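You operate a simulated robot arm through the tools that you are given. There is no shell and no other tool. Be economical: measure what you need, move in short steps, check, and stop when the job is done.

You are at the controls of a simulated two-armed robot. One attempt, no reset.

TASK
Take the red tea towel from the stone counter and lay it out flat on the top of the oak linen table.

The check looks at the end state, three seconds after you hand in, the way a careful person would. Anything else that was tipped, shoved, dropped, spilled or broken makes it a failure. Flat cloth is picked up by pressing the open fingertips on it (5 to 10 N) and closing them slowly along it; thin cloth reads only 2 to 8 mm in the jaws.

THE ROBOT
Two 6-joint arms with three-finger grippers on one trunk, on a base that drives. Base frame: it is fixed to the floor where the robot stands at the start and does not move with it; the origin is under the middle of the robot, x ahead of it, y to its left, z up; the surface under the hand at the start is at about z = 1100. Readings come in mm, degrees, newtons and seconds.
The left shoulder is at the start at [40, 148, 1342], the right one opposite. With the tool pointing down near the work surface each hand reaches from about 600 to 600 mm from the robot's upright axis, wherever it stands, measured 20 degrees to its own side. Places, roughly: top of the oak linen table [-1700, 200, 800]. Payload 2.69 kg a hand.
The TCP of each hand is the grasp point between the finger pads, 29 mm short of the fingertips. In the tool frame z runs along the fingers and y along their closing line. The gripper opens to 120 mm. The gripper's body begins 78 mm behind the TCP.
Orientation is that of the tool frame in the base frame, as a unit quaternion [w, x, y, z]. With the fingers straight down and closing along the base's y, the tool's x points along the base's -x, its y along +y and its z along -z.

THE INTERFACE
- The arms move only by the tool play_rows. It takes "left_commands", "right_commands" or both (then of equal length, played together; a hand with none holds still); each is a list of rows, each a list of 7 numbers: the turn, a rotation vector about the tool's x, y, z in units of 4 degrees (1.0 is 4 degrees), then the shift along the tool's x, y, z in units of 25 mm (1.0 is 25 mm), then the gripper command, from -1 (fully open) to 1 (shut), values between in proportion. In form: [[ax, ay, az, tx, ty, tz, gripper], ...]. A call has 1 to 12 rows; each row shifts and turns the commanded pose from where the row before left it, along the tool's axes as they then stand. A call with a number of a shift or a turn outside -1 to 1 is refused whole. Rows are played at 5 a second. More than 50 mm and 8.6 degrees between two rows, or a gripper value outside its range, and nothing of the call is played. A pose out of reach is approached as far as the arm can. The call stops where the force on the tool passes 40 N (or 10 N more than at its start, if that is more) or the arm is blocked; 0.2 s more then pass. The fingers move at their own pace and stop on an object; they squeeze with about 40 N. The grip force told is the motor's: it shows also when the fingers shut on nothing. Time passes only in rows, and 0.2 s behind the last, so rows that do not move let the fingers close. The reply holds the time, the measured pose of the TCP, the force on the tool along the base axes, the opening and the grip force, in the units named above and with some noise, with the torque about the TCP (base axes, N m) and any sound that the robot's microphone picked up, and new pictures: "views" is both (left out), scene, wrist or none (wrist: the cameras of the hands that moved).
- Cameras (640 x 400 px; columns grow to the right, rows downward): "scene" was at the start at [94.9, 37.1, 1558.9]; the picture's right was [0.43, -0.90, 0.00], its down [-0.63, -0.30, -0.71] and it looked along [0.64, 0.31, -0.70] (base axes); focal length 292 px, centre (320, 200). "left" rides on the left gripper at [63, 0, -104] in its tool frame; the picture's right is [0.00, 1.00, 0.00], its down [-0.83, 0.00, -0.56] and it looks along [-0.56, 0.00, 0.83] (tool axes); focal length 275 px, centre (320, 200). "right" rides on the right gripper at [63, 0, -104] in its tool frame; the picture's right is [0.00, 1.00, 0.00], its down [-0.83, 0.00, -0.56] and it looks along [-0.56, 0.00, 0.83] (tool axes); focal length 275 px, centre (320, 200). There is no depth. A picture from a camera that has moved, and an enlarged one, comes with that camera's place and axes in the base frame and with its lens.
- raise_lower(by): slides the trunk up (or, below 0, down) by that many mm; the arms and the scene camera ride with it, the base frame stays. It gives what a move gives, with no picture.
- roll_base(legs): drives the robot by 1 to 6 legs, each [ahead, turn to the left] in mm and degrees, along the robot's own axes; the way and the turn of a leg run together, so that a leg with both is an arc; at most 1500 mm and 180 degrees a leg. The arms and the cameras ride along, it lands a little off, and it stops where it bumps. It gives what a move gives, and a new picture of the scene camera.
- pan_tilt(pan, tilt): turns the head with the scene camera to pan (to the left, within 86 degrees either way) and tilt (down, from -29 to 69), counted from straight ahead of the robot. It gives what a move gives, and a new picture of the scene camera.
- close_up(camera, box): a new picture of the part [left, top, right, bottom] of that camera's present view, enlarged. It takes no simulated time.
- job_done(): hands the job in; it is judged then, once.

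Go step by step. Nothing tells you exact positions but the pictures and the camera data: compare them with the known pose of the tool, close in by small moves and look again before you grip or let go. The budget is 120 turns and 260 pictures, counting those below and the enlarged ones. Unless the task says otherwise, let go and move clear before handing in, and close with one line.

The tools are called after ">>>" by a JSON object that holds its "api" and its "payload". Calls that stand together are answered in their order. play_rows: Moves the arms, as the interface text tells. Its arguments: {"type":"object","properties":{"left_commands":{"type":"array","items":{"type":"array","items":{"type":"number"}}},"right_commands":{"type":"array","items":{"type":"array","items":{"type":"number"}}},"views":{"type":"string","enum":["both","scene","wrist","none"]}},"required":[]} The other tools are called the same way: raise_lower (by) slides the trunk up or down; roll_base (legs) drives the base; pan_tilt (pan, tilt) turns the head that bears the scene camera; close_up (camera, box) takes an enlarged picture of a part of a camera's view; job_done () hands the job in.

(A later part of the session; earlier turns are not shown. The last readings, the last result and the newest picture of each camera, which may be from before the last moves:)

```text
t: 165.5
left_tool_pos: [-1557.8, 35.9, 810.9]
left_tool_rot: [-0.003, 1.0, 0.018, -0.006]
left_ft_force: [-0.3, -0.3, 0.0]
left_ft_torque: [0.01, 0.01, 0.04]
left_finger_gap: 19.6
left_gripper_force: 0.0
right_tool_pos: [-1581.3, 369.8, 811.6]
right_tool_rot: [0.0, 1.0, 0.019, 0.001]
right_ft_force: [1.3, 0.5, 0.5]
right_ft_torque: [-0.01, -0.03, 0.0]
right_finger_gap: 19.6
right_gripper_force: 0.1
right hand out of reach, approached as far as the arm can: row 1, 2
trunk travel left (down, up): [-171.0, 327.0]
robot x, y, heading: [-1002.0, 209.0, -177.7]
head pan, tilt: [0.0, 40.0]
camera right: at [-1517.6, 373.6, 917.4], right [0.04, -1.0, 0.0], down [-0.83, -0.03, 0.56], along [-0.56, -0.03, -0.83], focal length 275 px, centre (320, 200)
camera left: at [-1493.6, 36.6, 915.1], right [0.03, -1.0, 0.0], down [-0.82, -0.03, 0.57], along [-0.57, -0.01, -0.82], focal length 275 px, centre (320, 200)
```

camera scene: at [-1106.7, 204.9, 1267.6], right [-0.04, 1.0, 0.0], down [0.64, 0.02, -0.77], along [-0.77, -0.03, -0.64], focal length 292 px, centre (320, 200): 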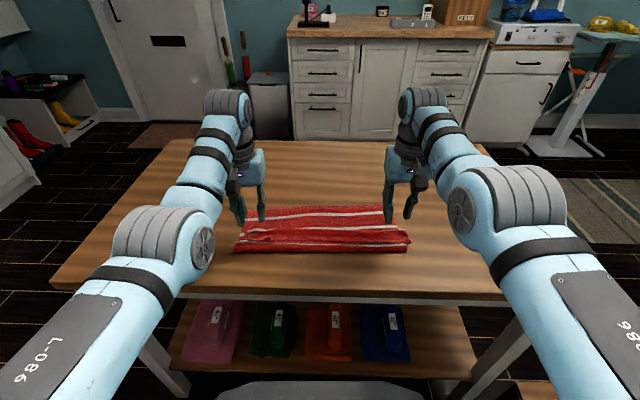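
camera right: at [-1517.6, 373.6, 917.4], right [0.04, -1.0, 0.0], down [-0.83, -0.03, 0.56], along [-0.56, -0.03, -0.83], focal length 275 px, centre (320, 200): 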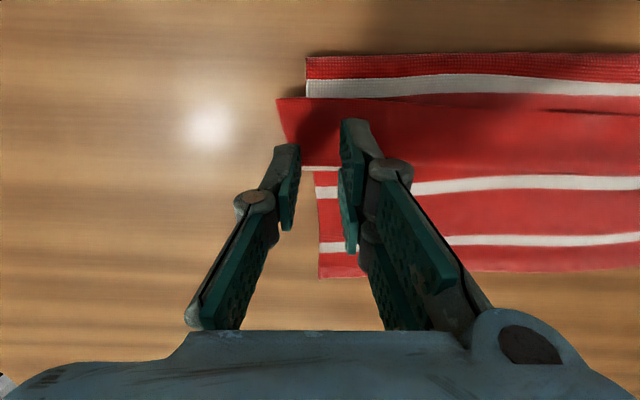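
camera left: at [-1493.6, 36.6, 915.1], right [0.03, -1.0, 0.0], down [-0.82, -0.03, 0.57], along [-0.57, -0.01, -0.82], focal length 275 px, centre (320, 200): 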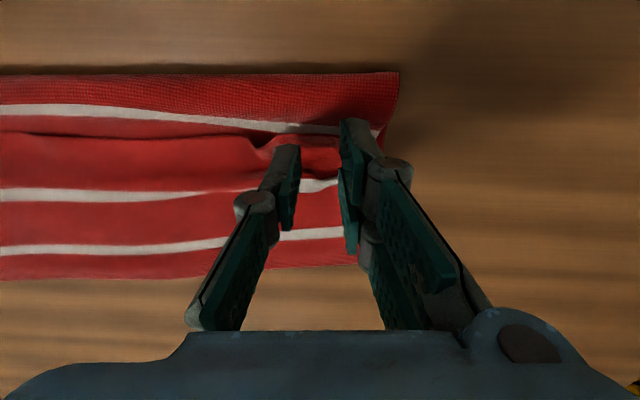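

The right hand can't come closer to the body, so I'll back the base 20 mm and compensate with the left.

>>> {"api": "roll_base", "payload": {"legs": [[-20, 0]]}}

>>> {"api": "play_rows", "payload": {"left_commands": [[0, 0, 0, -0.4, 0, 0.2, 0.67], [0, 0, 0, -0.4, 0, 0.2, 0.67], [0, 0, 0, 0, 0, 0.2, 0.67], [0, 0, 0, 0, 0, 0, 0.67]], "right_commands": [[0, 0, 0, 0, -0.1, 0.2, 0.67], [0, 0, 0, 0, 0, 0.2, 0.67], [0, 0, 0, 0, 0, 0.2, 0.67], [0, 0, 0, 0, 0, 0, 0.67]], "views": "wrist"}}

```text
t: 166.3
left_tool_pos: [-1540.9, 37.3, 810.9]
left_tool_rot: [-0.003, 1.0, 0.018, -0.005]
left_ft_force: [-1.0, 0.6, -0.4]
left_ft_torque: [0.0, -0.01, 0.04]
left_finger_gap: 19.7
left_gripper_force: 0.1
right_tool_pos: [-1563.7, 372.1, 811.7]
right_tool_rot: [0.0, 1.0, 0.018, 0.001]
right_ft_force: [0.0, 0.7, 0.2]
right_ft_torque: [0.03, -0.01, 0.0]
right_finger_gap: 19.9
right_gripper_force: 0.1
trunk travel left (down, up): [-171.0, 327.0]
robot x, y, heading: [-984.0, 211.8, -178.0]
head pan, tilt: [0.0, 40.0]
camera scene: at [-1089.5, 205.5, 1267.3], right [-0.04, 1.0, 0.0], down [0.64, 0.02, -0.76], along [-0.76, -0.03, -0.64], focal length 292 px, centre (320, 200)
```

scene: 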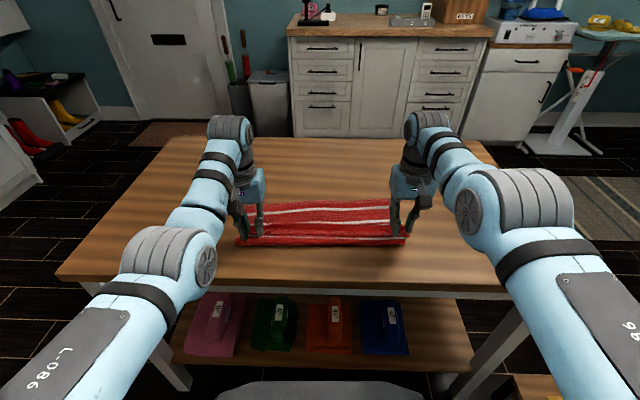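

```text
t: 167.3
left_tool_pos: [-1551.8, 33.8, 796.8]
left_tool_rot: [-0.003, 1.0, 0.018, -0.007]
left_ft_force: [-0.3, 0.4, 0.1]
left_ft_torque: [0.02, 0.0, 0.01]
left_finger_gap: 19.9
left_gripper_force: 0.1
left hand out of reach, approached as far as the arm can: row 2
right_tool_pos: [-1563.1, 374.2, 796.7]
right_tool_rot: [0.001, 1.0, 0.018, 0.0]
right_ft_force: [0.3, -0.6, 0.5]
right_ft_torque: [-0.02, -0.03, 0.03]
right_finger_gap: 19.8
right_gripper_force: 0.2
trunk travel left (down, up): [-171.0, 327.0]
robot x, y, heading: [-980.8, 212.0, -178.1]
head pan, tilt: [0.0, 40.0]
camera right: at [-1498.3, 376.6, 902.4], right [0.04, -1.0, 0.0], down [-0.83, -0.03, 0.56], along [-0.56, -0.02, -0.83], focal length 275 px, centre (320, 200)
camera left: at [-1485.8, 35.0, 900.9], right [0.03, -1.0, -0.01], down [-0.82, -0.03, 0.57], along [-0.57, -0.01, -0.82], focal length 275 px, centre (320, 200)
```

right: 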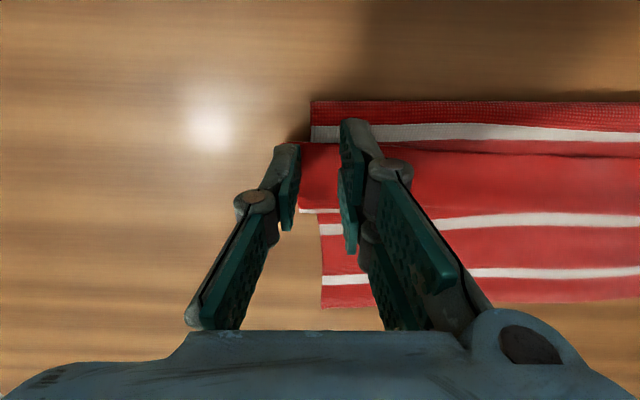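
left: 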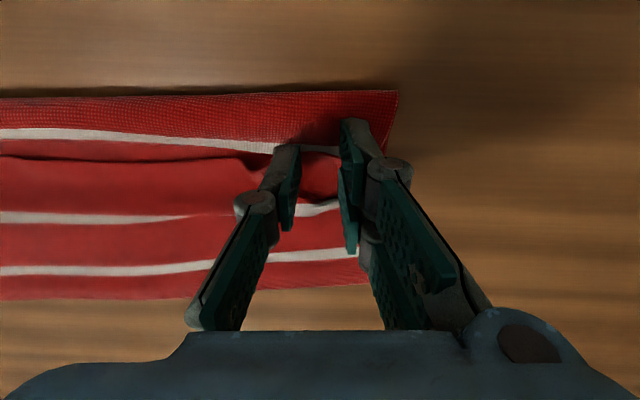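

Aligned well; the left needs about 8 mm more forward. I'll nudge the base and then lower to contact.

>>> {"api": "roll_base", "payload": {"legs": [[7, 0]]}}

>>> {"api": "play_rows", "payload": {"left_commands": [[0, 0, 0, 0, 0, 0.08, 0.67], [0, 0, 0, 0, 0, 0.08, 0.67], [0, 0, 0, 0, 0, 0, 0.67]], "right_commands": [[0, 0, 0, 0, 0, 0.08, 0.67], [0, 0, 0, 0, 0, 0.08, 0.67], [0, 0, 0, 0, 0, 0, 0.67]], "views": "none"}}

>>> {"api": "play_rows", "payload": {"left_commands": [[0, 0, 0, 0, 0, 0.06, 0.67], [0, 0, 0, 0, 0, 0, 0.67]], "right_commands": [[0, 0, 0, 0, 0, 0.06, 0.67], [0, 0, 0, 0, 0, 0, 0.67]], "views": "none"}}

```text
t: 168.0
left_tool_pos: [-1556.5, 32.9, 799.0]
left_tool_rot: [-0.002, 1.0, 0.018, -0.007]
left_ft_force: [0.5, 0.9, -0.4]
left_ft_torque: [-0.01, 0.02, 0.0]
left_finger_gap: 19.7
left_gripper_force: 0.1
right_tool_pos: [-1566.7, 372.8, 797.2]
right_tool_rot: [0.0, 1.0, 0.019, -0.001]
right_ft_force: [-0.1, 0.5, 0.5]
right_ft_torque: [-0.01, 0.0, 0.01]
right_finger_gap: 19.7
right_gripper_force: 0.1
trunk travel left (down, up): [-171.0, 327.0]
robot x, y, heading: [-991.9, 205.4, -178.1]
head pan, tilt: [0.0, 40.0]
camera scene: at [-1092.3, 205.4, 1267.7], right [-0.04, 1.0, 0.0], down [0.64, 0.02, -0.77], along [-0.77, -0.03, -0.64], focal length 292 px, centre (320, 200)
```

scene: 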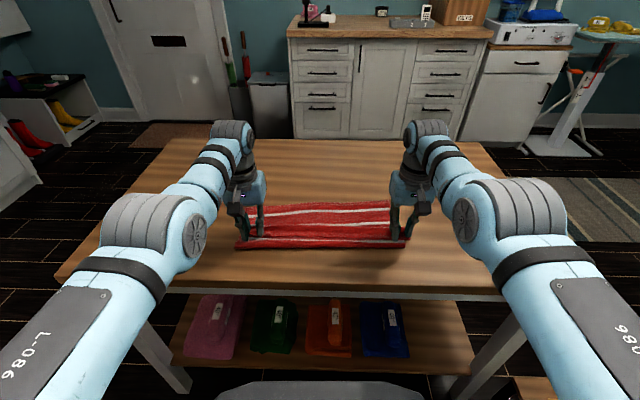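

```text
t: 168.8
left_tool_pos: [-1557.2, 33.5, 793.1]
left_tool_rot: [-0.002, 1.0, 0.018, -0.007]
left_ft_force: [0.0, -0.5, 0.2]
left_ft_torque: [-0.02, 0.01, 0.01]
left_finger_gap: 19.5
left_gripper_force: 0.0
right_tool_pos: [-1568.9, 373.3, 794.2]
right_tool_rot: [0.001, 1.0, 0.019, 0.0]
right_ft_force: [-0.2, 1.0, -0.5]
right_ft_torque: [0.01, 0.0, 0.0]
right_finger_gap: 19.6
right_gripper_force: 0.1
trunk travel left (down, up): [-171.0, 327.0]
robot x, y, heading: [-989.2, 206.8, -178.0]
head pan, tilt: [0.0, 40.0]
```

```text
t: 169.4
left_tool_pos: [-1558.2, 33.0, 792.2]
left_tool_rot: [-0.002, 1.0, 0.018, -0.007]
left_ft_force: [-0.2, -0.2, 0.4]
left_ft_torque: [0.01, 0.01, 0.01]
left_finger_gap: 19.7
left_gripper_force: 0.0
right_tool_pos: [-1569.6, 373.0, 790.8]
right_tool_rot: [0.001, 1.0, 0.019, -0.001]
right_ft_force: [-0.1, 0.0, 0.1]
right_ft_torque: [0.0, 0.0, 0.01]
right_finger_gap: 19.7
right_gripper_force: 0.1
trunk travel left (down, up): [-171.0, 327.0]
robot x, y, heading: [-990.5, 207.7, -178.0]
head pan, tilt: [0.0, 40.0]
```

>>> {"api": "play_rows", "payload": {"left_commands": [[0, 0, 0, 0, 0, 0.07, 0.67], [0, 0, 0, 0, 0, 0, 0.67]], "right_commands": [[0, 0, 0, 0, 0, 0.06, 0.67], [0, 0, 0, 0, 0, 0, 0.67]], "views": "none"}}

>>> {"api": "play_rows", "payload": {"left_commands": [[0, 0, 0, 0, 0, 0.05, 0.67], [0, 0, 0, 0, 0, 0, 0.67]], "right_commands": [[0, 0, 0, 0, 0, 0.05, 0.67], [0, 0, 0, 0, 0, 0, 0.67]], "views": "wrist"}}

```text
t: 170.0
left_tool_pos: [-1556.5, 34.1, 790.5]
left_tool_rot: [-0.002, 1.0, 0.018, -0.006]
left_ft_force: [-0.2, 0.0, 0.5]
left_ft_torque: [-0.02, 0.01, -0.02]
left_finger_gap: 19.6
left_gripper_force: 0.0
right_tool_pos: [-1568.3, 373.5, 789.0]
right_tool_rot: [0.001, 1.0, 0.019, -0.002]
right_ft_force: [-1.8, 0.8, 4.6]
right_ft_torque: [-0.03, -0.02, 0.0]
right_finger_gap: 19.3
right_gripper_force: 0.1
trunk travel left (down, up): [-171.0, 327.0]
robot x, y, heading: [-989.3, 209.6, -177.8]
head pan, tilt: [0.0, 40.0]
```

```text
t: 170.6
left_tool_pos: [-1556.3, 32.8, 791.2]
left_tool_rot: [-0.003, 1.0, 0.018, -0.009]
left_ft_force: [-2.1, 0.5, 7.7]
left_ft_torque: [-0.04, 0.08, 0.0]
left_finger_gap: 19.5
left_gripper_force: 0.0
right_tool_pos: [-1568.2, 373.2, 790.4]
right_tool_rot: [0.001, 1.0, 0.018, -0.003]
right_ft_force: [-2.9, -0.5, 11.7]
right_ft_torque: [-0.13, 0.0, -0.06]
right_finger_gap: 18.9
right_gripper_force: 0.1
trunk travel left (down, up): [-171.0, 327.0]
robot x, y, heading: [-988.1, 207.3, -178.3]
head pan, tilt: [0.0, 40.0]
camera right: at [-1504.3, 376.1, 895.0], right [0.04, -1.0, 0.0], down [-0.83, -0.03, 0.56], along [-0.56, -0.03, -0.83], focal length 275 px, centre (320, 200)
camera left: at [-1490.9, 34.6, 894.0], right [0.03, -1.0, -0.01], down [-0.82, -0.03, 0.57], along [-0.57, -0.01, -0.82], focal length 275 px, centre (320, 200)
```

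right: 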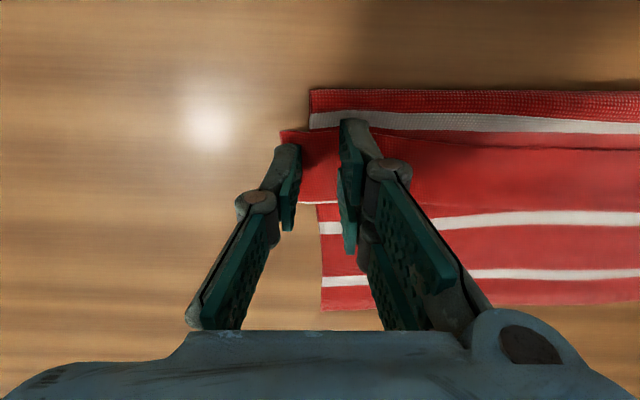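
left: 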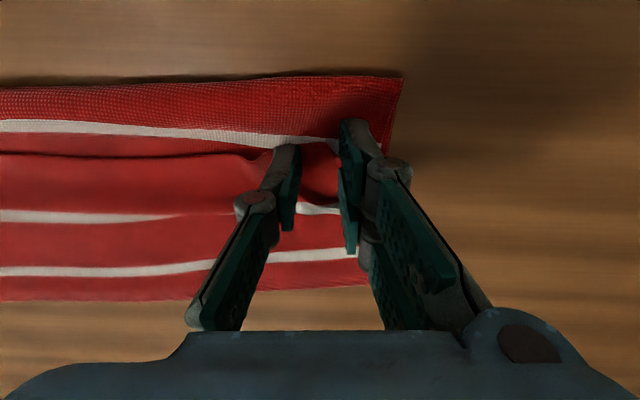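

Contact is 8 N and 12 N, on the hem edge on both sides. I'll close slowly and lift 25 mm to see.

>>> {"api": "play_rows", "payload": {"left_commands": [[0, 0, 0, 0, 0, 0, 0.72], [0, 0, 0, 0, 0, 0, 0.77], [0, 0, 0, 0, 0, 0, 0.82], [0, 0, 0, 0, 0, 0, 0.87], [0, 0, 0, 0, 0, 0, 0.92], [0, 0, 0, 0, 0, 0, 0.97], [0, 0, 0, 0, 0, 0, 1], [0, 0, 0, 0, 0, 0, 1], [0, 0, 0, 0, 0, -0.3, 1], [0, 0, 0, 0, 0, -0.4, 1], [0, 0, 0, 0, 0, -0.4, 1]], "right_commands": [[0, 0, 0, 0, 0, 0, 0.72], [0, 0, 0, 0, 0, 0, 0.77], [0, 0, 0, 0, 0, 0, 0.82], [0, 0, 0, 0, 0, 0, 0.87], [0, 0, 0, 0, 0, 0, 0.92], [0, 0, 0, 0, 0, 0, 0.97], [0, 0, 0, 0, 0, 0, 1], [0, 0, 0, 0, 0, 0, 1], [0, 0, 0, 0, 0, -0.3, 1], [0, 0, 0, 0, 0, -0.4, 1], [0, 0, 0, 0, 0, -0.4, 1]], "views": "wrist"}}

>>> {"api": "close_up", "payload": {"camera": "scene", "box": [220, 170, 420, 290]}}

```text
t: 173.0
left_tool_pos: [-1558.7, 33.0, 816.4]
left_tool_rot: [-0.003, 1.0, 0.018, -0.007]
left_ft_force: [-0.5, 3.2, 0.5]
left_ft_torque: [0.08, 0.02, -0.04]
left_finger_gap: 1.7
left_gripper_force: 31.1
right_tool_pos: [-1569.9, 372.5, 816.6]
right_tool_rot: [0.001, 1.0, 0.019, -0.001]
right_ft_force: [0.9, -3.6, 0.7]
right_ft_torque: [-0.02, 0.04, 0.02]
right_finger_gap: 2.6
right_gripper_force: 30.8
trunk travel left (down, up): [-171.0, 327.0]
robot x, y, heading: [-992.3, 207.9, -178.2]
head pan, tilt: [0.0, 40.0]
camera right: at [-1506.1, 375.2, 921.6], right [0.04, -1.0, 0.0], down [-0.83, -0.03, 0.56], along [-0.56, -0.03, -0.83], focal length 275 px, centre (320, 200)
camera left: at [-1493.3, 34.5, 919.9], right [0.03, -1.0, -0.01], down [-0.82, -0.03, 0.57], along [-0.57, -0.01, -0.82], focal length 275 px, centre (320, 200)
```

right: 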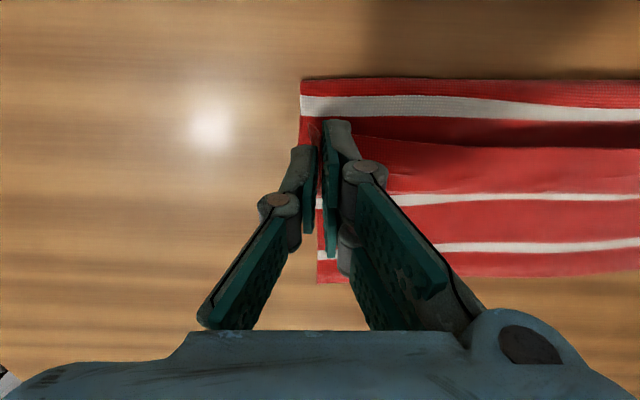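
left: 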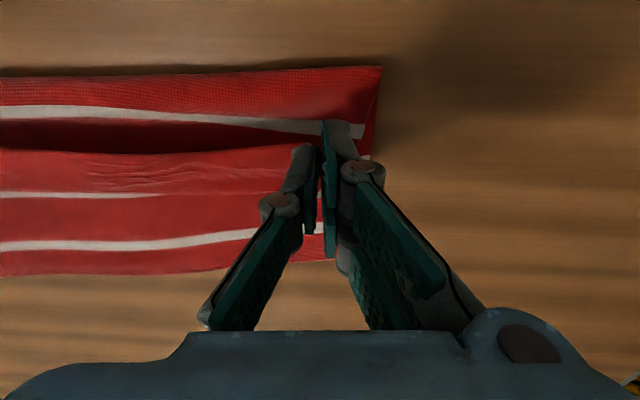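

```text
3.20 times, centred on (320, 230) of scene
camera zoom: at [-1093.8, 205.2, 1267.6], right [-0.04, 1.0, 0.0], down [0.64, 0.02, -0.77], along [-0.77, -0.03, -0.64], focal length 935 px, centre (320, 104)
```

zoom: 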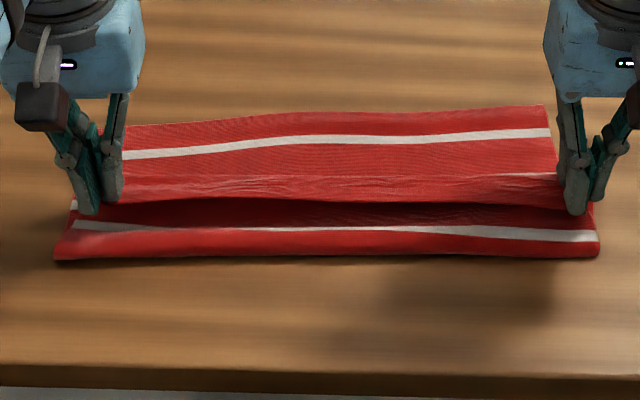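

The hem's edge is now held taut with no flap. I'll relax the tension a little, lift the towel clear, and lean the hands forward to lay it again further into the table.

>>> {"api": "play_rows", "payload": {"left_commands": [[0, 0, 0, 0, -0.1, 0, 1], [0, 0, 0, 0, 0, 0, 1]], "right_commands": [[0, 0, 0, 0, 0.1, 0, 1], [0, 0, 0, 0, 0, 0, 1]], "views": "none"}}

>>> {"api": "raise_lower", "payload": {"by": 120}}

>>> {"api": "raise_lower", "payload": {"by": 130}}

>>> {"api": "play_rows", "payload": {"left_commands": [[0, -1, 0, -0.58, 0, 0.04, 1], [0, -1, 0, -0.574, 0, 0.08, 1], [0, -1, 0, -0.567, 0, 0.12, 1], [0, -1, 0, -0.558, 0, 0.16, 1], [0, -1, 0, -0.545, 0, 0.2, 1], [0, -1, 0, -0.53, 0, 0.236, 1], [0, -1, 0, -0.512, 0, 0.272, 1], [0, -1, 0, -0.492, 0, 0.307, 1], [0, -1, 0, -0.47, 0, 0.341, 1], [0, -1, 0, -0.444, 0, 0.373, 1], [0, 0, 0, 0, 0, 0, 1]], "right_commands": [[0, -1, 0, -0.55, 0, 0.04, 1], [0, -1, 0, -0.54, 0, 0.08, 1], [0, -1, 0, -0.53, 0, 0.12, 1], [0, -1, 0, -0.52, 0, 0.15, 1], [0, -1, 0, -0.51, 0, 0.19, 1], [0, -1, 0, -0.49, 0, 0.22, 1], [0, -1, 0, -0.47, 0, 0.25, 1], [0, -1, 0, -0.45, 0, 0.28, 1], [0, -1, 0, -0.43, 0, 0.31, 1], [0, -1, 0, -0.4, 0, 0.34, 1], [0, 0, 0, 0, 0, 0, 1]], "views": "scene"}}

```text
t: 173.6
left_tool_pos: [-1558.4, 36.3, 815.7]
left_tool_rot: [-0.002, 1.0, 0.018, -0.006]
left_ft_force: [0.4, 1.4, -0.4]
left_ft_torque: [0.06, 0.01, 0.01]
left_finger_gap: 1.6
left_gripper_force: 31.0
right_tool_pos: [-1570.5, 370.2, 817.0]
right_tool_rot: [0.001, 1.0, 0.018, 0.001]
right_ft_force: [0.8, -2.7, -1.7]
right_ft_torque: [-0.15, -0.03, 0.04]
right_finger_gap: 3.5
right_gripper_force: 35.5
trunk travel left (down, up): [-171.0, 327.0]
robot x, y, heading: [-987.7, 210.7, -178.0]
head pan, tilt: [0.0, 40.0]
```

```text
t: 175.1
left_tool_pos: [-1557.5, 36.7, 935.3]
left_tool_rot: [-0.002, 1.0, 0.019, -0.006]
left_ft_force: [-0.6, 1.8, 0.0]
left_ft_torque: [0.03, 0.01, 0.04]
left_finger_gap: 1.5
left_gripper_force: 30.8
right_tool_pos: [-1569.0, 371.3, 936.5]
right_tool_rot: [0.0, 1.0, 0.018, 0.0]
right_ft_force: [0.6, -2.0, 1.1]
right_ft_torque: [0.15, 0.02, 0.04]
right_finger_gap: 1.3
right_gripper_force: 31.9
trunk travel left (down, up): [-291.0, 207.0]
robot x, y, heading: [-990.0, 205.8, -178.0]
head pan, tilt: [0.0, 40.0]
```

```text
t: 176.7
left_tool_pos: [-1558.5, 36.0, 1065.7]
left_tool_rot: [-0.002, 1.0, 0.019, -0.006]
left_ft_force: [0.0, 1.5, 0.1]
left_ft_torque: [0.02, 0.0, -0.03]
left_finger_gap: 1.1
left_gripper_force: 30.9
right_tool_pos: [-1569.7, 370.4, 1066.0]
right_tool_rot: [0.001, 1.0, 0.019, 0.0]
right_ft_force: [0.4, -3.1, -0.5]
right_ft_torque: [-0.03, 0.01, 0.03]
right_finger_gap: 2.9
right_gripper_force: 30.0
trunk travel left (down, up): [-421.0, 77.0]
robot x, y, heading: [-988.0, 209.6, -177.8]
head pan, tilt: [0.0, 40.0]
```

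```text
t: 179.1
left_tool_pos: [-1693.9, 30.1, 1059.3]
left_tool_rot: [0.004, 0.937, 0.018, -0.349]
left_ft_force: [0.0, 2.7, -0.6]
left_ft_torque: [0.04, -0.04, -0.03]
left_finger_gap: 0.5
left_gripper_force: 30.3
left hand out of reach, approached as far as the arm can: row 9
right_tool_pos: [-1707.5, 363.0, 1057.6]
right_tool_rot: [0.008, 0.939, 0.017, -0.343]
right_ft_force: [0.2, -1.5, 1.7]
right_ft_torque: [-0.01, 0.02, -0.04]
right_finger_gap: 0.9
right_gripper_force: 31.2
right hand out of reach, approached as far as the arm can: row 4
trunk travel left (down, up): [-421.0, 77.0]
robot x, y, heading: [-990.7, 208.0, -178.0]
head pan, tilt: [0.0, 40.0]
camera scene: at [-1093.8, 204.9, 1517.2], right [-0.04, 1.0, 0.0], down [0.64, 0.02, -0.77], along [-0.77, -0.03, -0.64], focal length 292 px, centre (320, 200)
```

scene: 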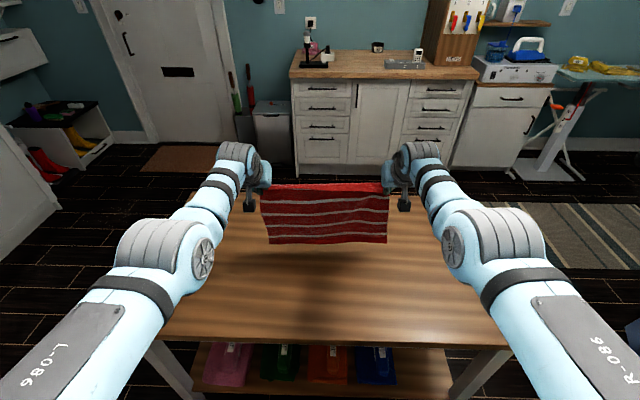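

The whole towel hangs cleanly by its hem. I'll relax slightly, square up the heading and drive forward so the far edge lands deep on the table.

>>> {"api": "play_rows", "payload": {"left_commands": [[0, 0, 0, 0, -0.08, 0, 1], [0, 0, 0, 0, 0, 0, 1]], "right_commands": [[0, 0, 0, 0, 0.06, 0, 1], [0, 0, 0, 0, 0, 0, 1]], "views": "none"}}

>>> {"api": "roll_base", "payload": {"legs": [[0, -1.8], [108, 0]]}}

>>> {"api": "raise_lower", "payload": {"by": -40}}

>>> {"api": "close_up", "payload": {"camera": "scene", "box": [210, 130, 430, 260]}}

```text
t: 179.7
left_tool_pos: [-1694.2, 31.2, 1058.4]
left_tool_rot: [0.004, 0.938, 0.017, -0.347]
left_ft_force: [-0.8, 0.1, 0.7]
left_ft_torque: [0.06, -0.01, -0.02]
left_finger_gap: 0.8
left_gripper_force: 30.8
right_tool_pos: [-1707.4, 362.0, 1056.2]
right_tool_rot: [0.007, 0.94, 0.017, -0.342]
right_ft_force: [-1.4, -2.0, -1.4]
right_ft_torque: [-0.03, -0.02, 0.04]
right_finger_gap: 3.7
right_gripper_force: 33.7
trunk travel left (down, up): [-421.0, 77.0]
robot x, y, heading: [-984.8, 206.3, -178.0]
head pan, tilt: [0.0, 40.0]
```

```text
t: 181.3
left_tool_pos: [-1803.6, 52.5, 1064.3]
left_tool_rot: [-0.001, 0.936, 0.004, -0.352]
left_ft_force: [1.5, -0.4, -0.1]
left_ft_torque: [0.07, 0.09, -0.03]
left_finger_gap: 0.6
left_gripper_force: 30.3
right_tool_pos: [-1807.6, 382.9, 1063.6]
right_tool_rot: [0.002, 0.938, 0.003, -0.347]
right_ft_force: [2.3, 0.4, -0.4]
right_ft_torque: [-0.02, 0.07, 0.01]
right_finger_gap: 2.1
right_gripper_force: 34.8
trunk travel left (down, up): [-421.0, 77.0]
robot x, y, heading: [-1098.2, 206.4, -179.8]
head pan, tilt: [0.0, 40.0]
camera scene: at [-1196.7, 207.3, 1517.4], right [-0.01, 1.0, 0.0], down [0.64, 0.0, -0.77], along [-0.77, -0.01, -0.64], focal length 292 px, centre (320, 200)
```

scene: 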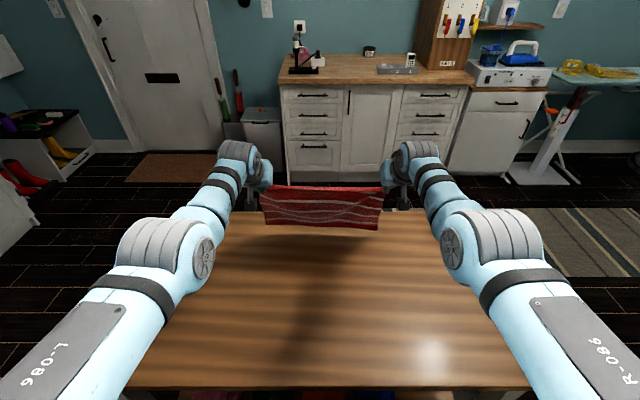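

```text
t: 182.1
left_tool_pos: [-1804.2, 52.1, 1023.5]
left_tool_rot: [-0.002, 0.936, 0.003, -0.352]
left_ft_force: [0.2, -0.2, -0.4]
left_ft_torque: [0.02, -0.02, -0.02]
left_finger_gap: 0.1
left_gripper_force: 28.4
right_tool_pos: [-1808.2, 381.7, 1023.3]
right_tool_rot: [0.002, 0.938, 0.003, -0.347]
right_ft_force: [0.2, 0.2, 0.3]
right_ft_torque: [0.0, 0.01, -0.01]
right_finger_gap: 1.3
right_gripper_force: 30.4
trunk travel left (down, up): [-381.0, 117.0]
robot x, y, heading: [-1100.5, 208.8, -179.6]
head pan, tilt: [0.0, 40.0]
```

```text
2.91 times, centred on (320, 195) of scene
camera zoom: at [-1196.8, 207.9, 1476.7], right [-0.01, 1.0, 0.0], down [0.64, 0.0, -0.77], along [-0.77, -0.01, -0.64], focal length 850 px, centre (320, 214)
```

zoom: 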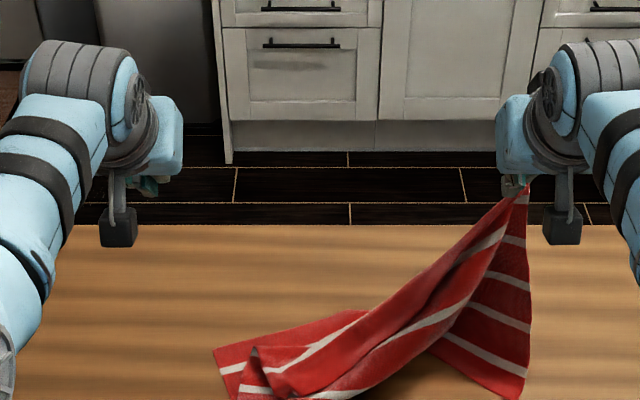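

The left corner slipped out; the towel hangs from the right hand with the rest on the table. Let me see the whole situation.

>>> {"api": "close_up", "payload": {"camera": "scene", "box": [240, 170, 440, 320]}}

>>> {"api": "close_up", "payload": {"camera": "right", "box": [0, 0, 640, 400]}}

```text
2.67 times, centred on (340, 245) of scene
camera zoom: at [-1196.8, 207.9, 1476.7], right [-0.01, 1.0, 0.0], down [0.64, 0.0, -0.77], along [-0.77, -0.01, -0.64], focal length 779 px, centre (267, 80)
```

zoom: 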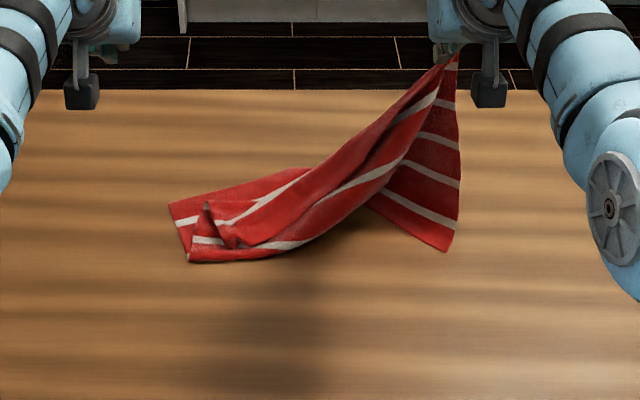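

```text
1.00 times, centred on (320, 200) of right (not enlarged: the box is as wide or as high as the picture)
camera zoom: at [-1691.9, 383.8, 1061.2], right [0.01, -1.0, 0.0], down [-0.27, 0.0, 0.96], along [-0.96, -0.01, -0.27], focal length 275 px, centre (320, 200)
```

zoom: 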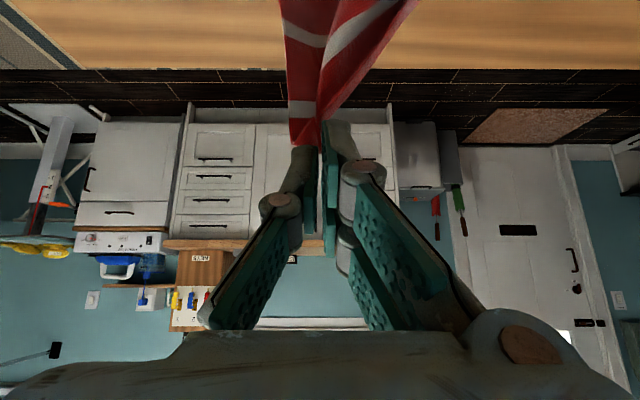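

I need a better view of the loose end. I'll bring the left hand back to vertical so its camera looks down at the pile.

>>> {"api": "play_rows", "payload": {"left_commands": [[0, 1, 0, 0.444, 0, -0.373, 0.5], [0, 1, 0, 0.47, 0, -0.341, 0.5], [0, 1, 0, 0.492, 0, -0.307, 0.5], [0, 1, 0, 0.512, 0, -0.272, 0.5], [0, 1, 0, 0.53, 0, -0.236, 0.5], [0, 1, 0, 0.545, 0, -0.2, 0.5], [0, 1, 0, 0.558, 0, -0.16, 0.5], [0, 1, 0, 0.567, -0.4, -0.12, 0.5], [0, 1, 0, 0.574, -0.6, -0.08, 0.5], [0, 1, 0, 0.5, -0.8, -0.04, 0.5], [0, 0, 0, 0, -0.8, 0, 0.5]], "views": "both"}}

```text
t: 184.5
left_tool_pos: [-1658.0, 119.1, 1020.2]
left_tool_rot: [-0.002, 1.0, 0.003, -0.009]
left_ft_force: [-0.4, 0.2, 0.0]
left_ft_torque: [0.0, 0.03, 0.0]
left_finger_gap: 30.0
left_gripper_force: 0.0
left hand out of reach, approached as far as the arm can: row 11
right_tool_pos: [-1810.6, 382.8, 1020.1]
right_tool_rot: [0.003, 0.938, 0.003, -0.345]
right_ft_force: [0.3, 0.1, 0.4]
right_ft_torque: [0.01, -0.01, 0.02]
right_finger_gap: 1.3
right_gripper_force: 30.9
trunk travel left (down, up): [-381.0, 117.0]
robot x, y, heading: [-1092.3, 207.3, -179.6]
head pan, tilt: [0.0, 40.0]
camera scene: at [-1201.3, 208.7, 1476.6], right [-0.01, 1.0, 0.0], down [0.64, 0.0, -0.77], along [-0.77, -0.01, -0.64], focal length 292 px, centre (320, 200)
camera left: at [-1593.6, 118.3, 1123.7], right [0.0, -1.0, 0.0], down [-0.82, 0.0, 0.57], along [-0.57, 0.0, -0.82], focal length 275 px, centre (320, 200)
```

scene: 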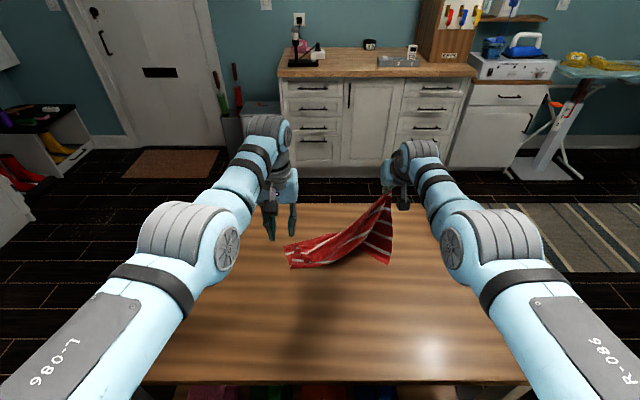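
left: 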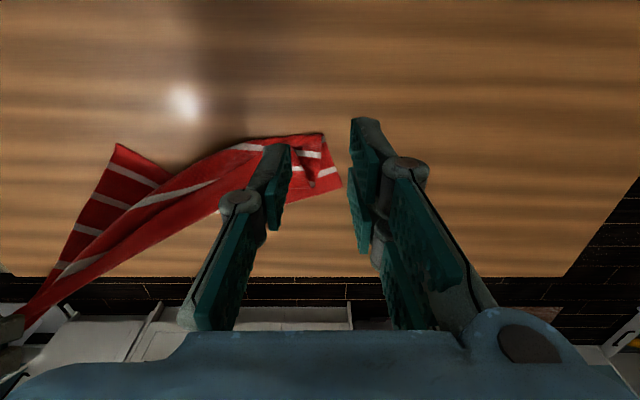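

>>> {"api": "close_up", "payload": {"camera": "left", "box": [210, 115, 370, 225]}}

>>> {"api": "close_up", "payload": {"camera": "scene", "box": [270, 180, 410, 280]}}

```text
3.64 times, centred on (290, 170) of left
camera zoom: at [-1593.6, 118.3, 1123.7], right [0.0, -1.0, 0.0], down [-0.82, 0.0, 0.57], along [-0.57, 0.0, -0.82], focal length 1001 px, centre (429, 309)
```

zoom: 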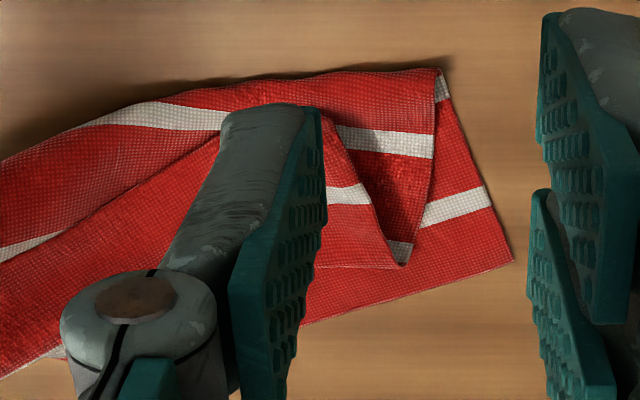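

```text
4.00 times, centred on (340, 230) of scene
camera zoom: at [-1201.3, 208.7, 1476.6], right [-0.01, 1.0, 0.0], down [0.64, 0.0, -0.77], along [-0.77, -0.01, -0.64], focal length 1169 px, centre (240, 80)
```

zoom: 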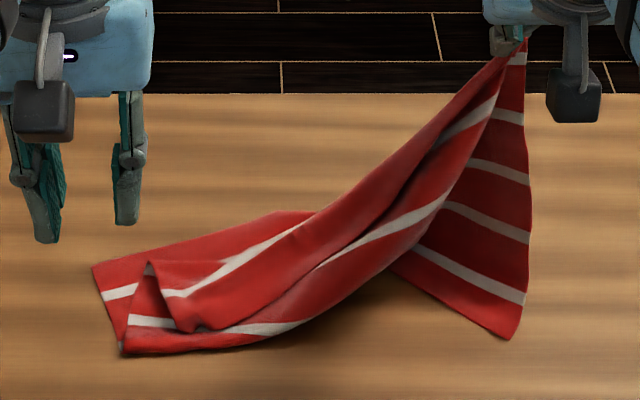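

The hem's left corner lies on top of the pile at about (−1812, 132). I'll lean the left hand forward to reach it and come down in stages while the right hand keeps holding.

>>> {"api": "play_rows", "payload": {"left_commands": [[0, -1, 0, -0.5, -0.12, 0.3, 0.6], [0, -1, 0, -0.5, -0.12, 0.35, 0.6], [0, -1, 0, -0.5, -0.12, 0.4, 0.6], [0, -1, 0, -0.48, -0.12, 0.45, 0.6], [0, -1, 0, -0.47, -0.12, 0.5, 0.6], [0, -1, 0, -0.45, -0.12, 0.5, 0.6], [0, -1, 0, -0.42, -0.12, 0.5, 0.6], [0, -1, 0, -0.4, -0.12, 0.5, 0.6], [0, -1, 0, -0.3, -0.12, 0.5, 0.6], [0, -1, 0, -0.2, -0.12, 0.5, 0.6], [0, 0, 0, 0, 0, 0, 0.6]], "views": "wrist"}}

```text
t: 186.9
left_tool_pos: [-1776.6, 135.3, 950.7]
left_tool_rot: [-0.002, 0.936, 0.003, -0.351]
left_ft_force: [0.5, 0.2, -0.1]
left_ft_torque: [0.03, 0.01, 0.02]
left_finger_gap: 24.0
left_gripper_force: 0.0
left hand out of reach, approached as far as the arm can: row 6, 8, 9, 10
right_tool_pos: [-1811.4, 382.7, 1020.6]
right_tool_rot: [0.003, 0.938, 0.003, -0.346]
right_ft_force: [-0.3, 0.9, -0.3]
right_ft_torque: [0.0, 0.01, 0.02]
right_finger_gap: 1.2
right_gripper_force: 31.1
trunk travel left (down, up): [-381.0, 117.0]
robot x, y, heading: [-1098.9, 214.0, -179.6]
head pan, tilt: [0.0, 40.0]
camera left: at [-1661.0, 137.1, 987.9], right [0.0, -1.0, 0.0], down [-0.26, 0.0, 0.97], along [-0.97, 0.0, -0.26], focal length 275 px, centre (320, 200)
```

left: 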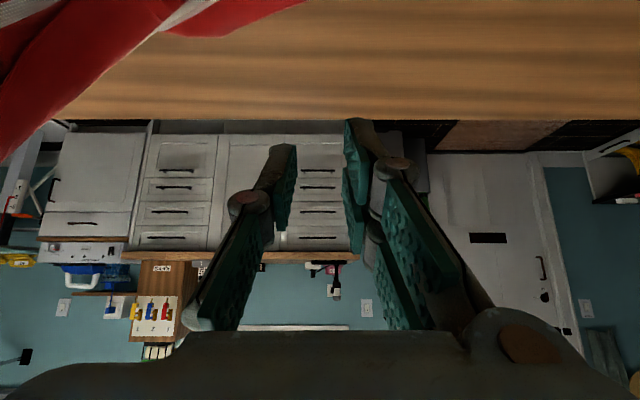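

The tilted view hides the pile. Instead I'll bring both hands back to vertical, which draws the pile towards me within comfortable reach.

>>> {"api": "play_rows", "payload": {"left_commands": [[0, 1, 0, 0.35, 0.1, -0.6, 0.6], [0, 1, 0, 0.4, 0.1, -0.55, 0.6], [0, 1, 0, 0.45, 0.1, -0.5, 0.6], [0, 1, 0, 0.45, 0.1, -0.45, 0.6], [0, 1, 0, 0.5, 0.1, -0.4, 0.6], [0, 1, 0, 0.5, 0.1, -0.4, 0.6], [0, 1, 0, 0.5, 0.1, -0.3, 0.6], [0, 1, 0, 0.5, 0.1, -0.2, 0.6], [0, 1, 0, 0.4, 0.1, -0.1, 0.6], [0, 1, 0, 0.3, 0.1, 0, 0.6], [0, 0, 0, 0, 0, 0, 0.6]], "right_commands": [[0, 1, 0, 0.444, 0, -0.373, 1], [0, 1, 0, 0.47, 0, -0.341, 1], [0, 1, 0, 0.492, 0, -0.307, 1], [0, 1, 0, 0.512, 0, -0.272, 1], [0, 1, 0, 0.53, 0, -0.236, 1], [0, 1, 0, 0.545, 0, -0.2, 1], [0, 1, 0, 0.558, 0, -0.16, 1], [0, 1, 0, 0.567, 0, -0.12, 1], [0, 1, 0, 0.574, 0, -0.08, 1], [0, 1, 0, 0.58, 0, -0.04, 1], [0, 0, 0, 0, 0, 0, 1]], "views": "both"}}

>>> {"api": "close_up", "payload": {"camera": "scene", "box": [250, 180, 430, 300]}}

```text
t: 189.3
left_tool_pos: [-1637.5, 112.2, 981.7]
left_tool_rot: [-0.003, 1.0, 0.004, -0.01]
left_ft_force: [0.0, -0.1, 0.0]
left_ft_torque: [-0.01, 0.0, 0.02]
left_finger_gap: 23.9
left_gripper_force: 0.0
right_tool_pos: [-1665.8, 385.3, 1020.7]
right_tool_rot: [0.001, 1.0, 0.004, -0.003]
right_ft_force: [-0.6, -0.5, 0.0]
right_ft_torque: [0.0, 0.02, -0.02]
right_finger_gap: 1.4
right_gripper_force: 30.6
trunk travel left (down, up): [-381.0, 117.0]
robot x, y, heading: [-1096.4, 208.3, -179.7]
head pan, tilt: [0.0, 40.0]
camera scene: at [-1201.5, 207.9, 1476.6], right [-0.01, 1.0, 0.0], down [0.64, 0.0, -0.77], along [-0.77, -0.01, -0.64], focal length 292 px, centre (320, 200)
camera right: at [-1600.9, 386.5, 1125.5], right [0.01, -1.0, 0.0], down [-0.83, -0.01, 0.56], along [-0.56, -0.01, -0.83], focal length 275 px, centre (320, 200)
camera left: at [-1572.2, 112.7, 1085.4], right [0.0, -1.0, 0.0], down [-0.82, 0.0, 0.57], along [-0.57, 0.0, -0.82], focal length 275 px, centre (320, 200)
```

scene: 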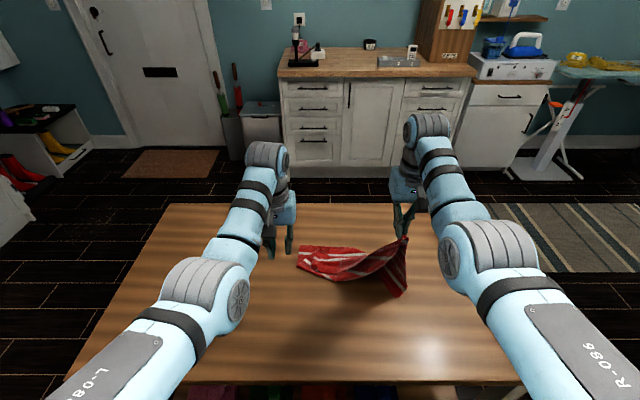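
right: 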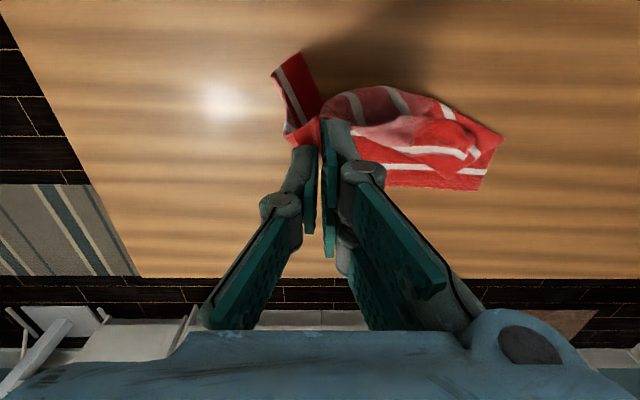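
left: 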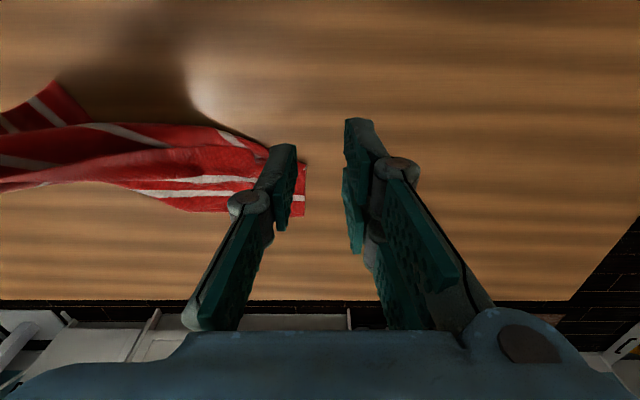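

```text
3.33 times, centred on (340, 240) of scene
camera zoom: at [-1201.5, 207.9, 1476.6], right [-0.01, 1.0, 0.0], down [0.64, 0.0, -0.77], along [-0.77, -0.01, -0.64], focal length 974 px, centre (253, 67)
```

zoom: 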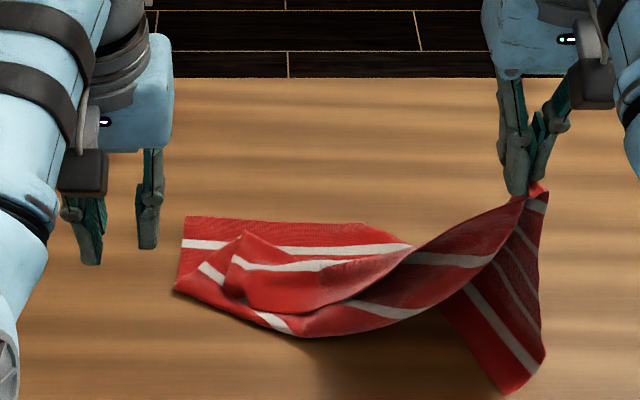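

>>> {"api": "close_up", "payload": {"camera": "right", "box": [310, 70, 520, 205]}}

>>> {"api": "close_up", "payload": {"camera": "scene", "box": [290, 235, 370, 285]}}

```text
2.96 times, centred on (415, 138) of right
camera zoom: at [-1600.9, 386.5, 1125.5], right [0.01, -1.0, 0.0], down [-0.83, -0.01, 0.56], along [-0.56, -0.01, -0.83], focal length 816 px, centre (38, 385)
```

zoom: 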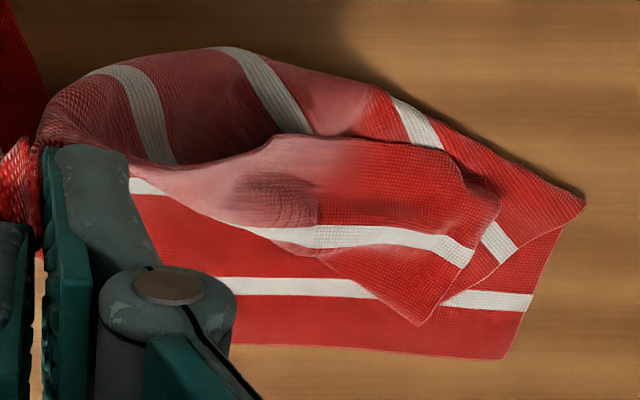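

```text
8.00 times, centred on (330, 260) of scene
camera zoom: at [-1201.5, 207.9, 1476.6], right [-0.01, 1.0, 0.0], down [0.64, 0.0, -0.77], along [-0.77, -0.01, -0.64], focal length 2338 px, centre (240, -280)
```

zoom: 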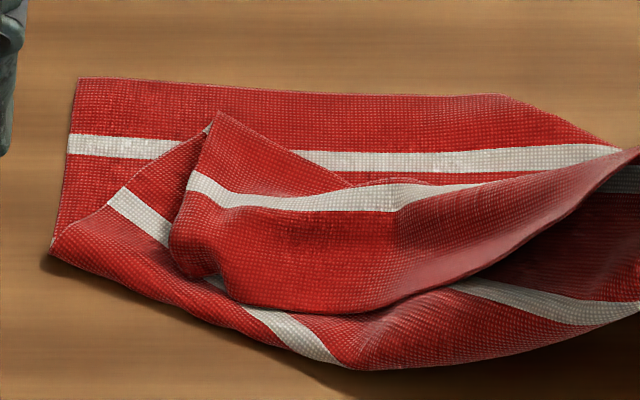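

The hem's left corner is the tip lying on top at about (−1806, 188). I'll back up to draw the towel closer with the right hand, which should also unfold it.

>>> {"api": "roll_base", "payload": {"legs": [[-130, 0]]}}

>>> {"api": "close_up", "payload": {"camera": "scene", "box": [260, 170, 440, 290]}}

>>> {"api": "close_up", "payload": {"camera": "left", "box": [0, 50, 400, 300]}}

```text
t: 190.6
left_tool_pos: [-1507.9, 113.6, 980.5]
left_tool_rot: [-0.003, 1.0, 0.004, -0.008]
left_ft_force: [-0.1, 0.2, 0.3]
left_ft_torque: [0.03, -0.01, -0.05]
left_finger_gap: 24.1
left_gripper_force: 0.1
right_tool_pos: [-1535.8, 385.0, 1019.8]
right_tool_rot: [0.001, 1.0, 0.004, -0.002]
right_ft_force: [0.0, -0.5, -0.4]
right_ft_torque: [0.01, -0.02, -0.03]
right_finger_gap: 1.4
right_gripper_force: 30.6
trunk travel left (down, up): [-381.0, 117.0]
robot x, y, heading: [-965.9, 207.4, -179.1]
head pan, tilt: [0.0, 40.0]
camera scene: at [-1073.6, 208.8, 1476.3], right [-0.01, 1.0, 0.0], down [0.64, 0.01, -0.76], along [-0.76, -0.01, -0.64], focal length 292 px, centre (320, 200)
```

scene: 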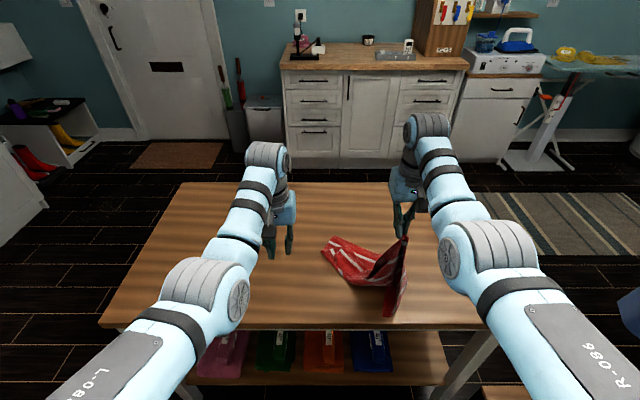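

```text
3.33 times, centred on (350, 230) of scene
camera zoom: at [-1073.6, 208.8, 1476.3], right [-0.01, 1.0, 0.0], down [0.64, 0.01, -0.76], along [-0.76, -0.01, -0.64], focal length 974 px, centre (220, 100)
```

zoom: 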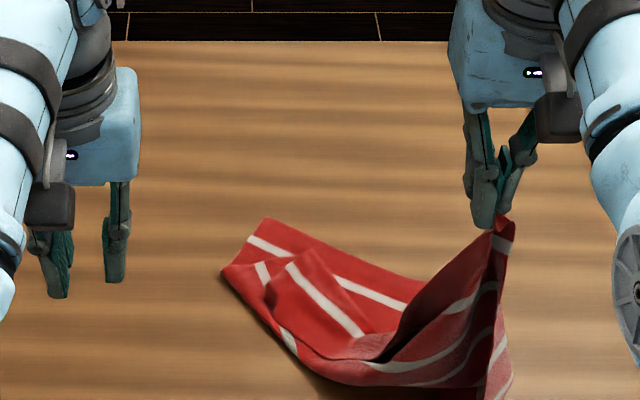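

```text
1.60 times, centred on (200, 175) of left
camera zoom: at [-1443.3, 113.1, 1084.1], right [0.0, -1.0, 0.0], down [-0.82, -0.01, 0.57], along [-0.57, 0.0, -0.82], focal length 440 px, centre (512, 240)
```

zoom: 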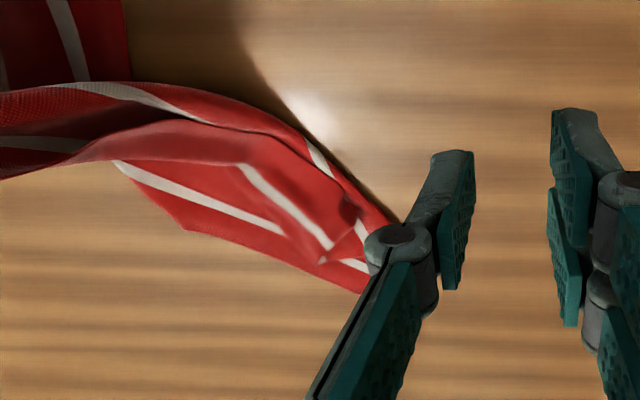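

The hem's left corner is now a clear tip at about (−1686, 286). I'll move the right hand outward, drive forward, and bring the left hand above the tip.

>>> {"api": "play_rows", "payload": {"left_commands": [[0, 0, 0, 0, -0.5, 0, 0.6], [0, 0, 0, 0, -0.8, 0, 0.6], [0, 0, 0, 0, -0.8, 0, 0.6], [0, 0, 0, 0, -0.8, 0, 0.6]], "right_commands": [[0, 0, 0, 0, -0.4, 0, 1], [0, 0, 0, 0, -0.7, 0, 1], [0, 0, 0, 0, -0.7, 0, 1], [0, 0, 0, 0, -0.7, 0, 1]], "views": "none"}}

>>> {"api": "roll_base", "payload": {"legs": [[125, 0]]}}

>>> {"api": "close_up", "payload": {"camera": "left", "box": [0, 0, 640, 400]}}

```text
t: 191.6
left_tool_pos: [-1505.4, 185.5, 982.5]
left_tool_rot: [-0.002, 1.0, 0.004, -0.009]
left_ft_force: [-0.7, 0.4, 0.1]
left_ft_torque: [-0.01, 0.01, 0.02]
left_finger_gap: 24.2
left_gripper_force: 0.1
left hand out of reach, approached as far as the arm can: row 4
right_tool_pos: [-1535.7, 445.9, 1019.9]
right_tool_rot: [0.001, 1.0, 0.003, -0.004]
right_ft_force: [0.1, 0.3, -0.2]
right_ft_torque: [-0.01, -0.04, 0.0]
right_finger_gap: 1.3
right_gripper_force: 30.2
trunk travel left (down, up): [-381.0, 117.0]
robot x, y, heading: [-965.5, 208.5, -179.4]
head pan, tilt: [0.0, 40.0]
```

```text
t: 192.8
left_tool_pos: [-1624.6, 186.8, 985.6]
left_tool_rot: [-0.003, 1.0, 0.003, -0.013]
left_ft_force: [1.0, 0.8, 0.3]
left_ft_torque: [0.01, 0.06, -0.02]
left_finger_gap: 23.8
left_gripper_force: 0.1
right_tool_pos: [-1653.0, 448.4, 1023.6]
right_tool_rot: [0.0, 1.0, 0.003, -0.007]
right_ft_force: [1.4, 0.3, 0.4]
right_ft_torque: [-0.02, 0.09, 0.01]
right_finger_gap: 1.3
right_gripper_force: 30.4
trunk travel left (down, up): [-381.0, 117.0]
robot x, y, heading: [-1091.3, 204.1, -179.7]
head pan, tilt: [0.0, 40.0]
camera scene: at [-1186.2, 208.5, 1477.4], right [0.0, 1.0, 0.0], down [0.64, 0.0, -0.77], along [-0.77, 0.0, -0.64], focal length 292 px, centre (320, 200)
```

scene: 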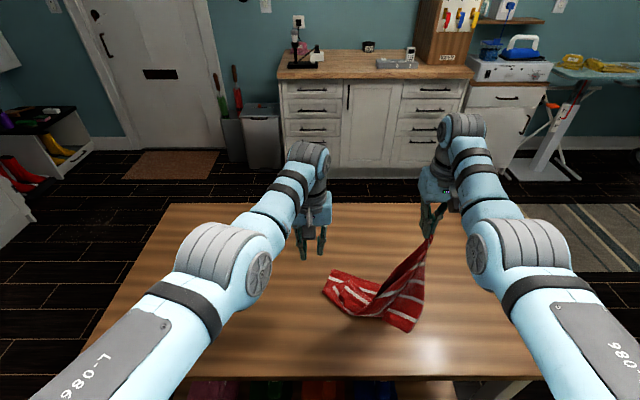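

```text
1.00 times, centred on (320, 200) of left (not enlarged: the box is as wide or as high as the picture)
camera zoom: at [-1558.3, 185.9, 1088.7], right [0.0, -1.0, 0.0], down [-0.82, 0.0, 0.58], along [-0.58, 0.0, -0.82], focal length 275 px, centre (320, 200)
```

zoom: 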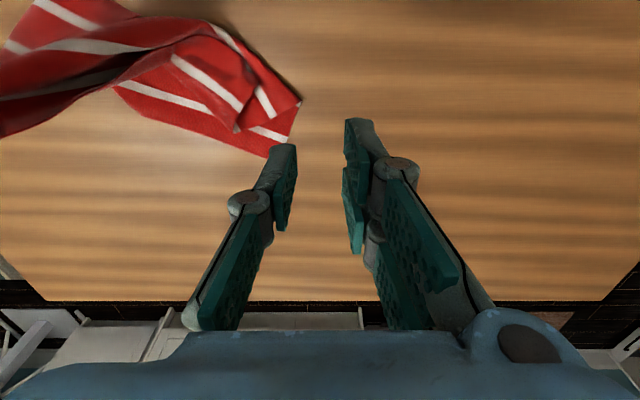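

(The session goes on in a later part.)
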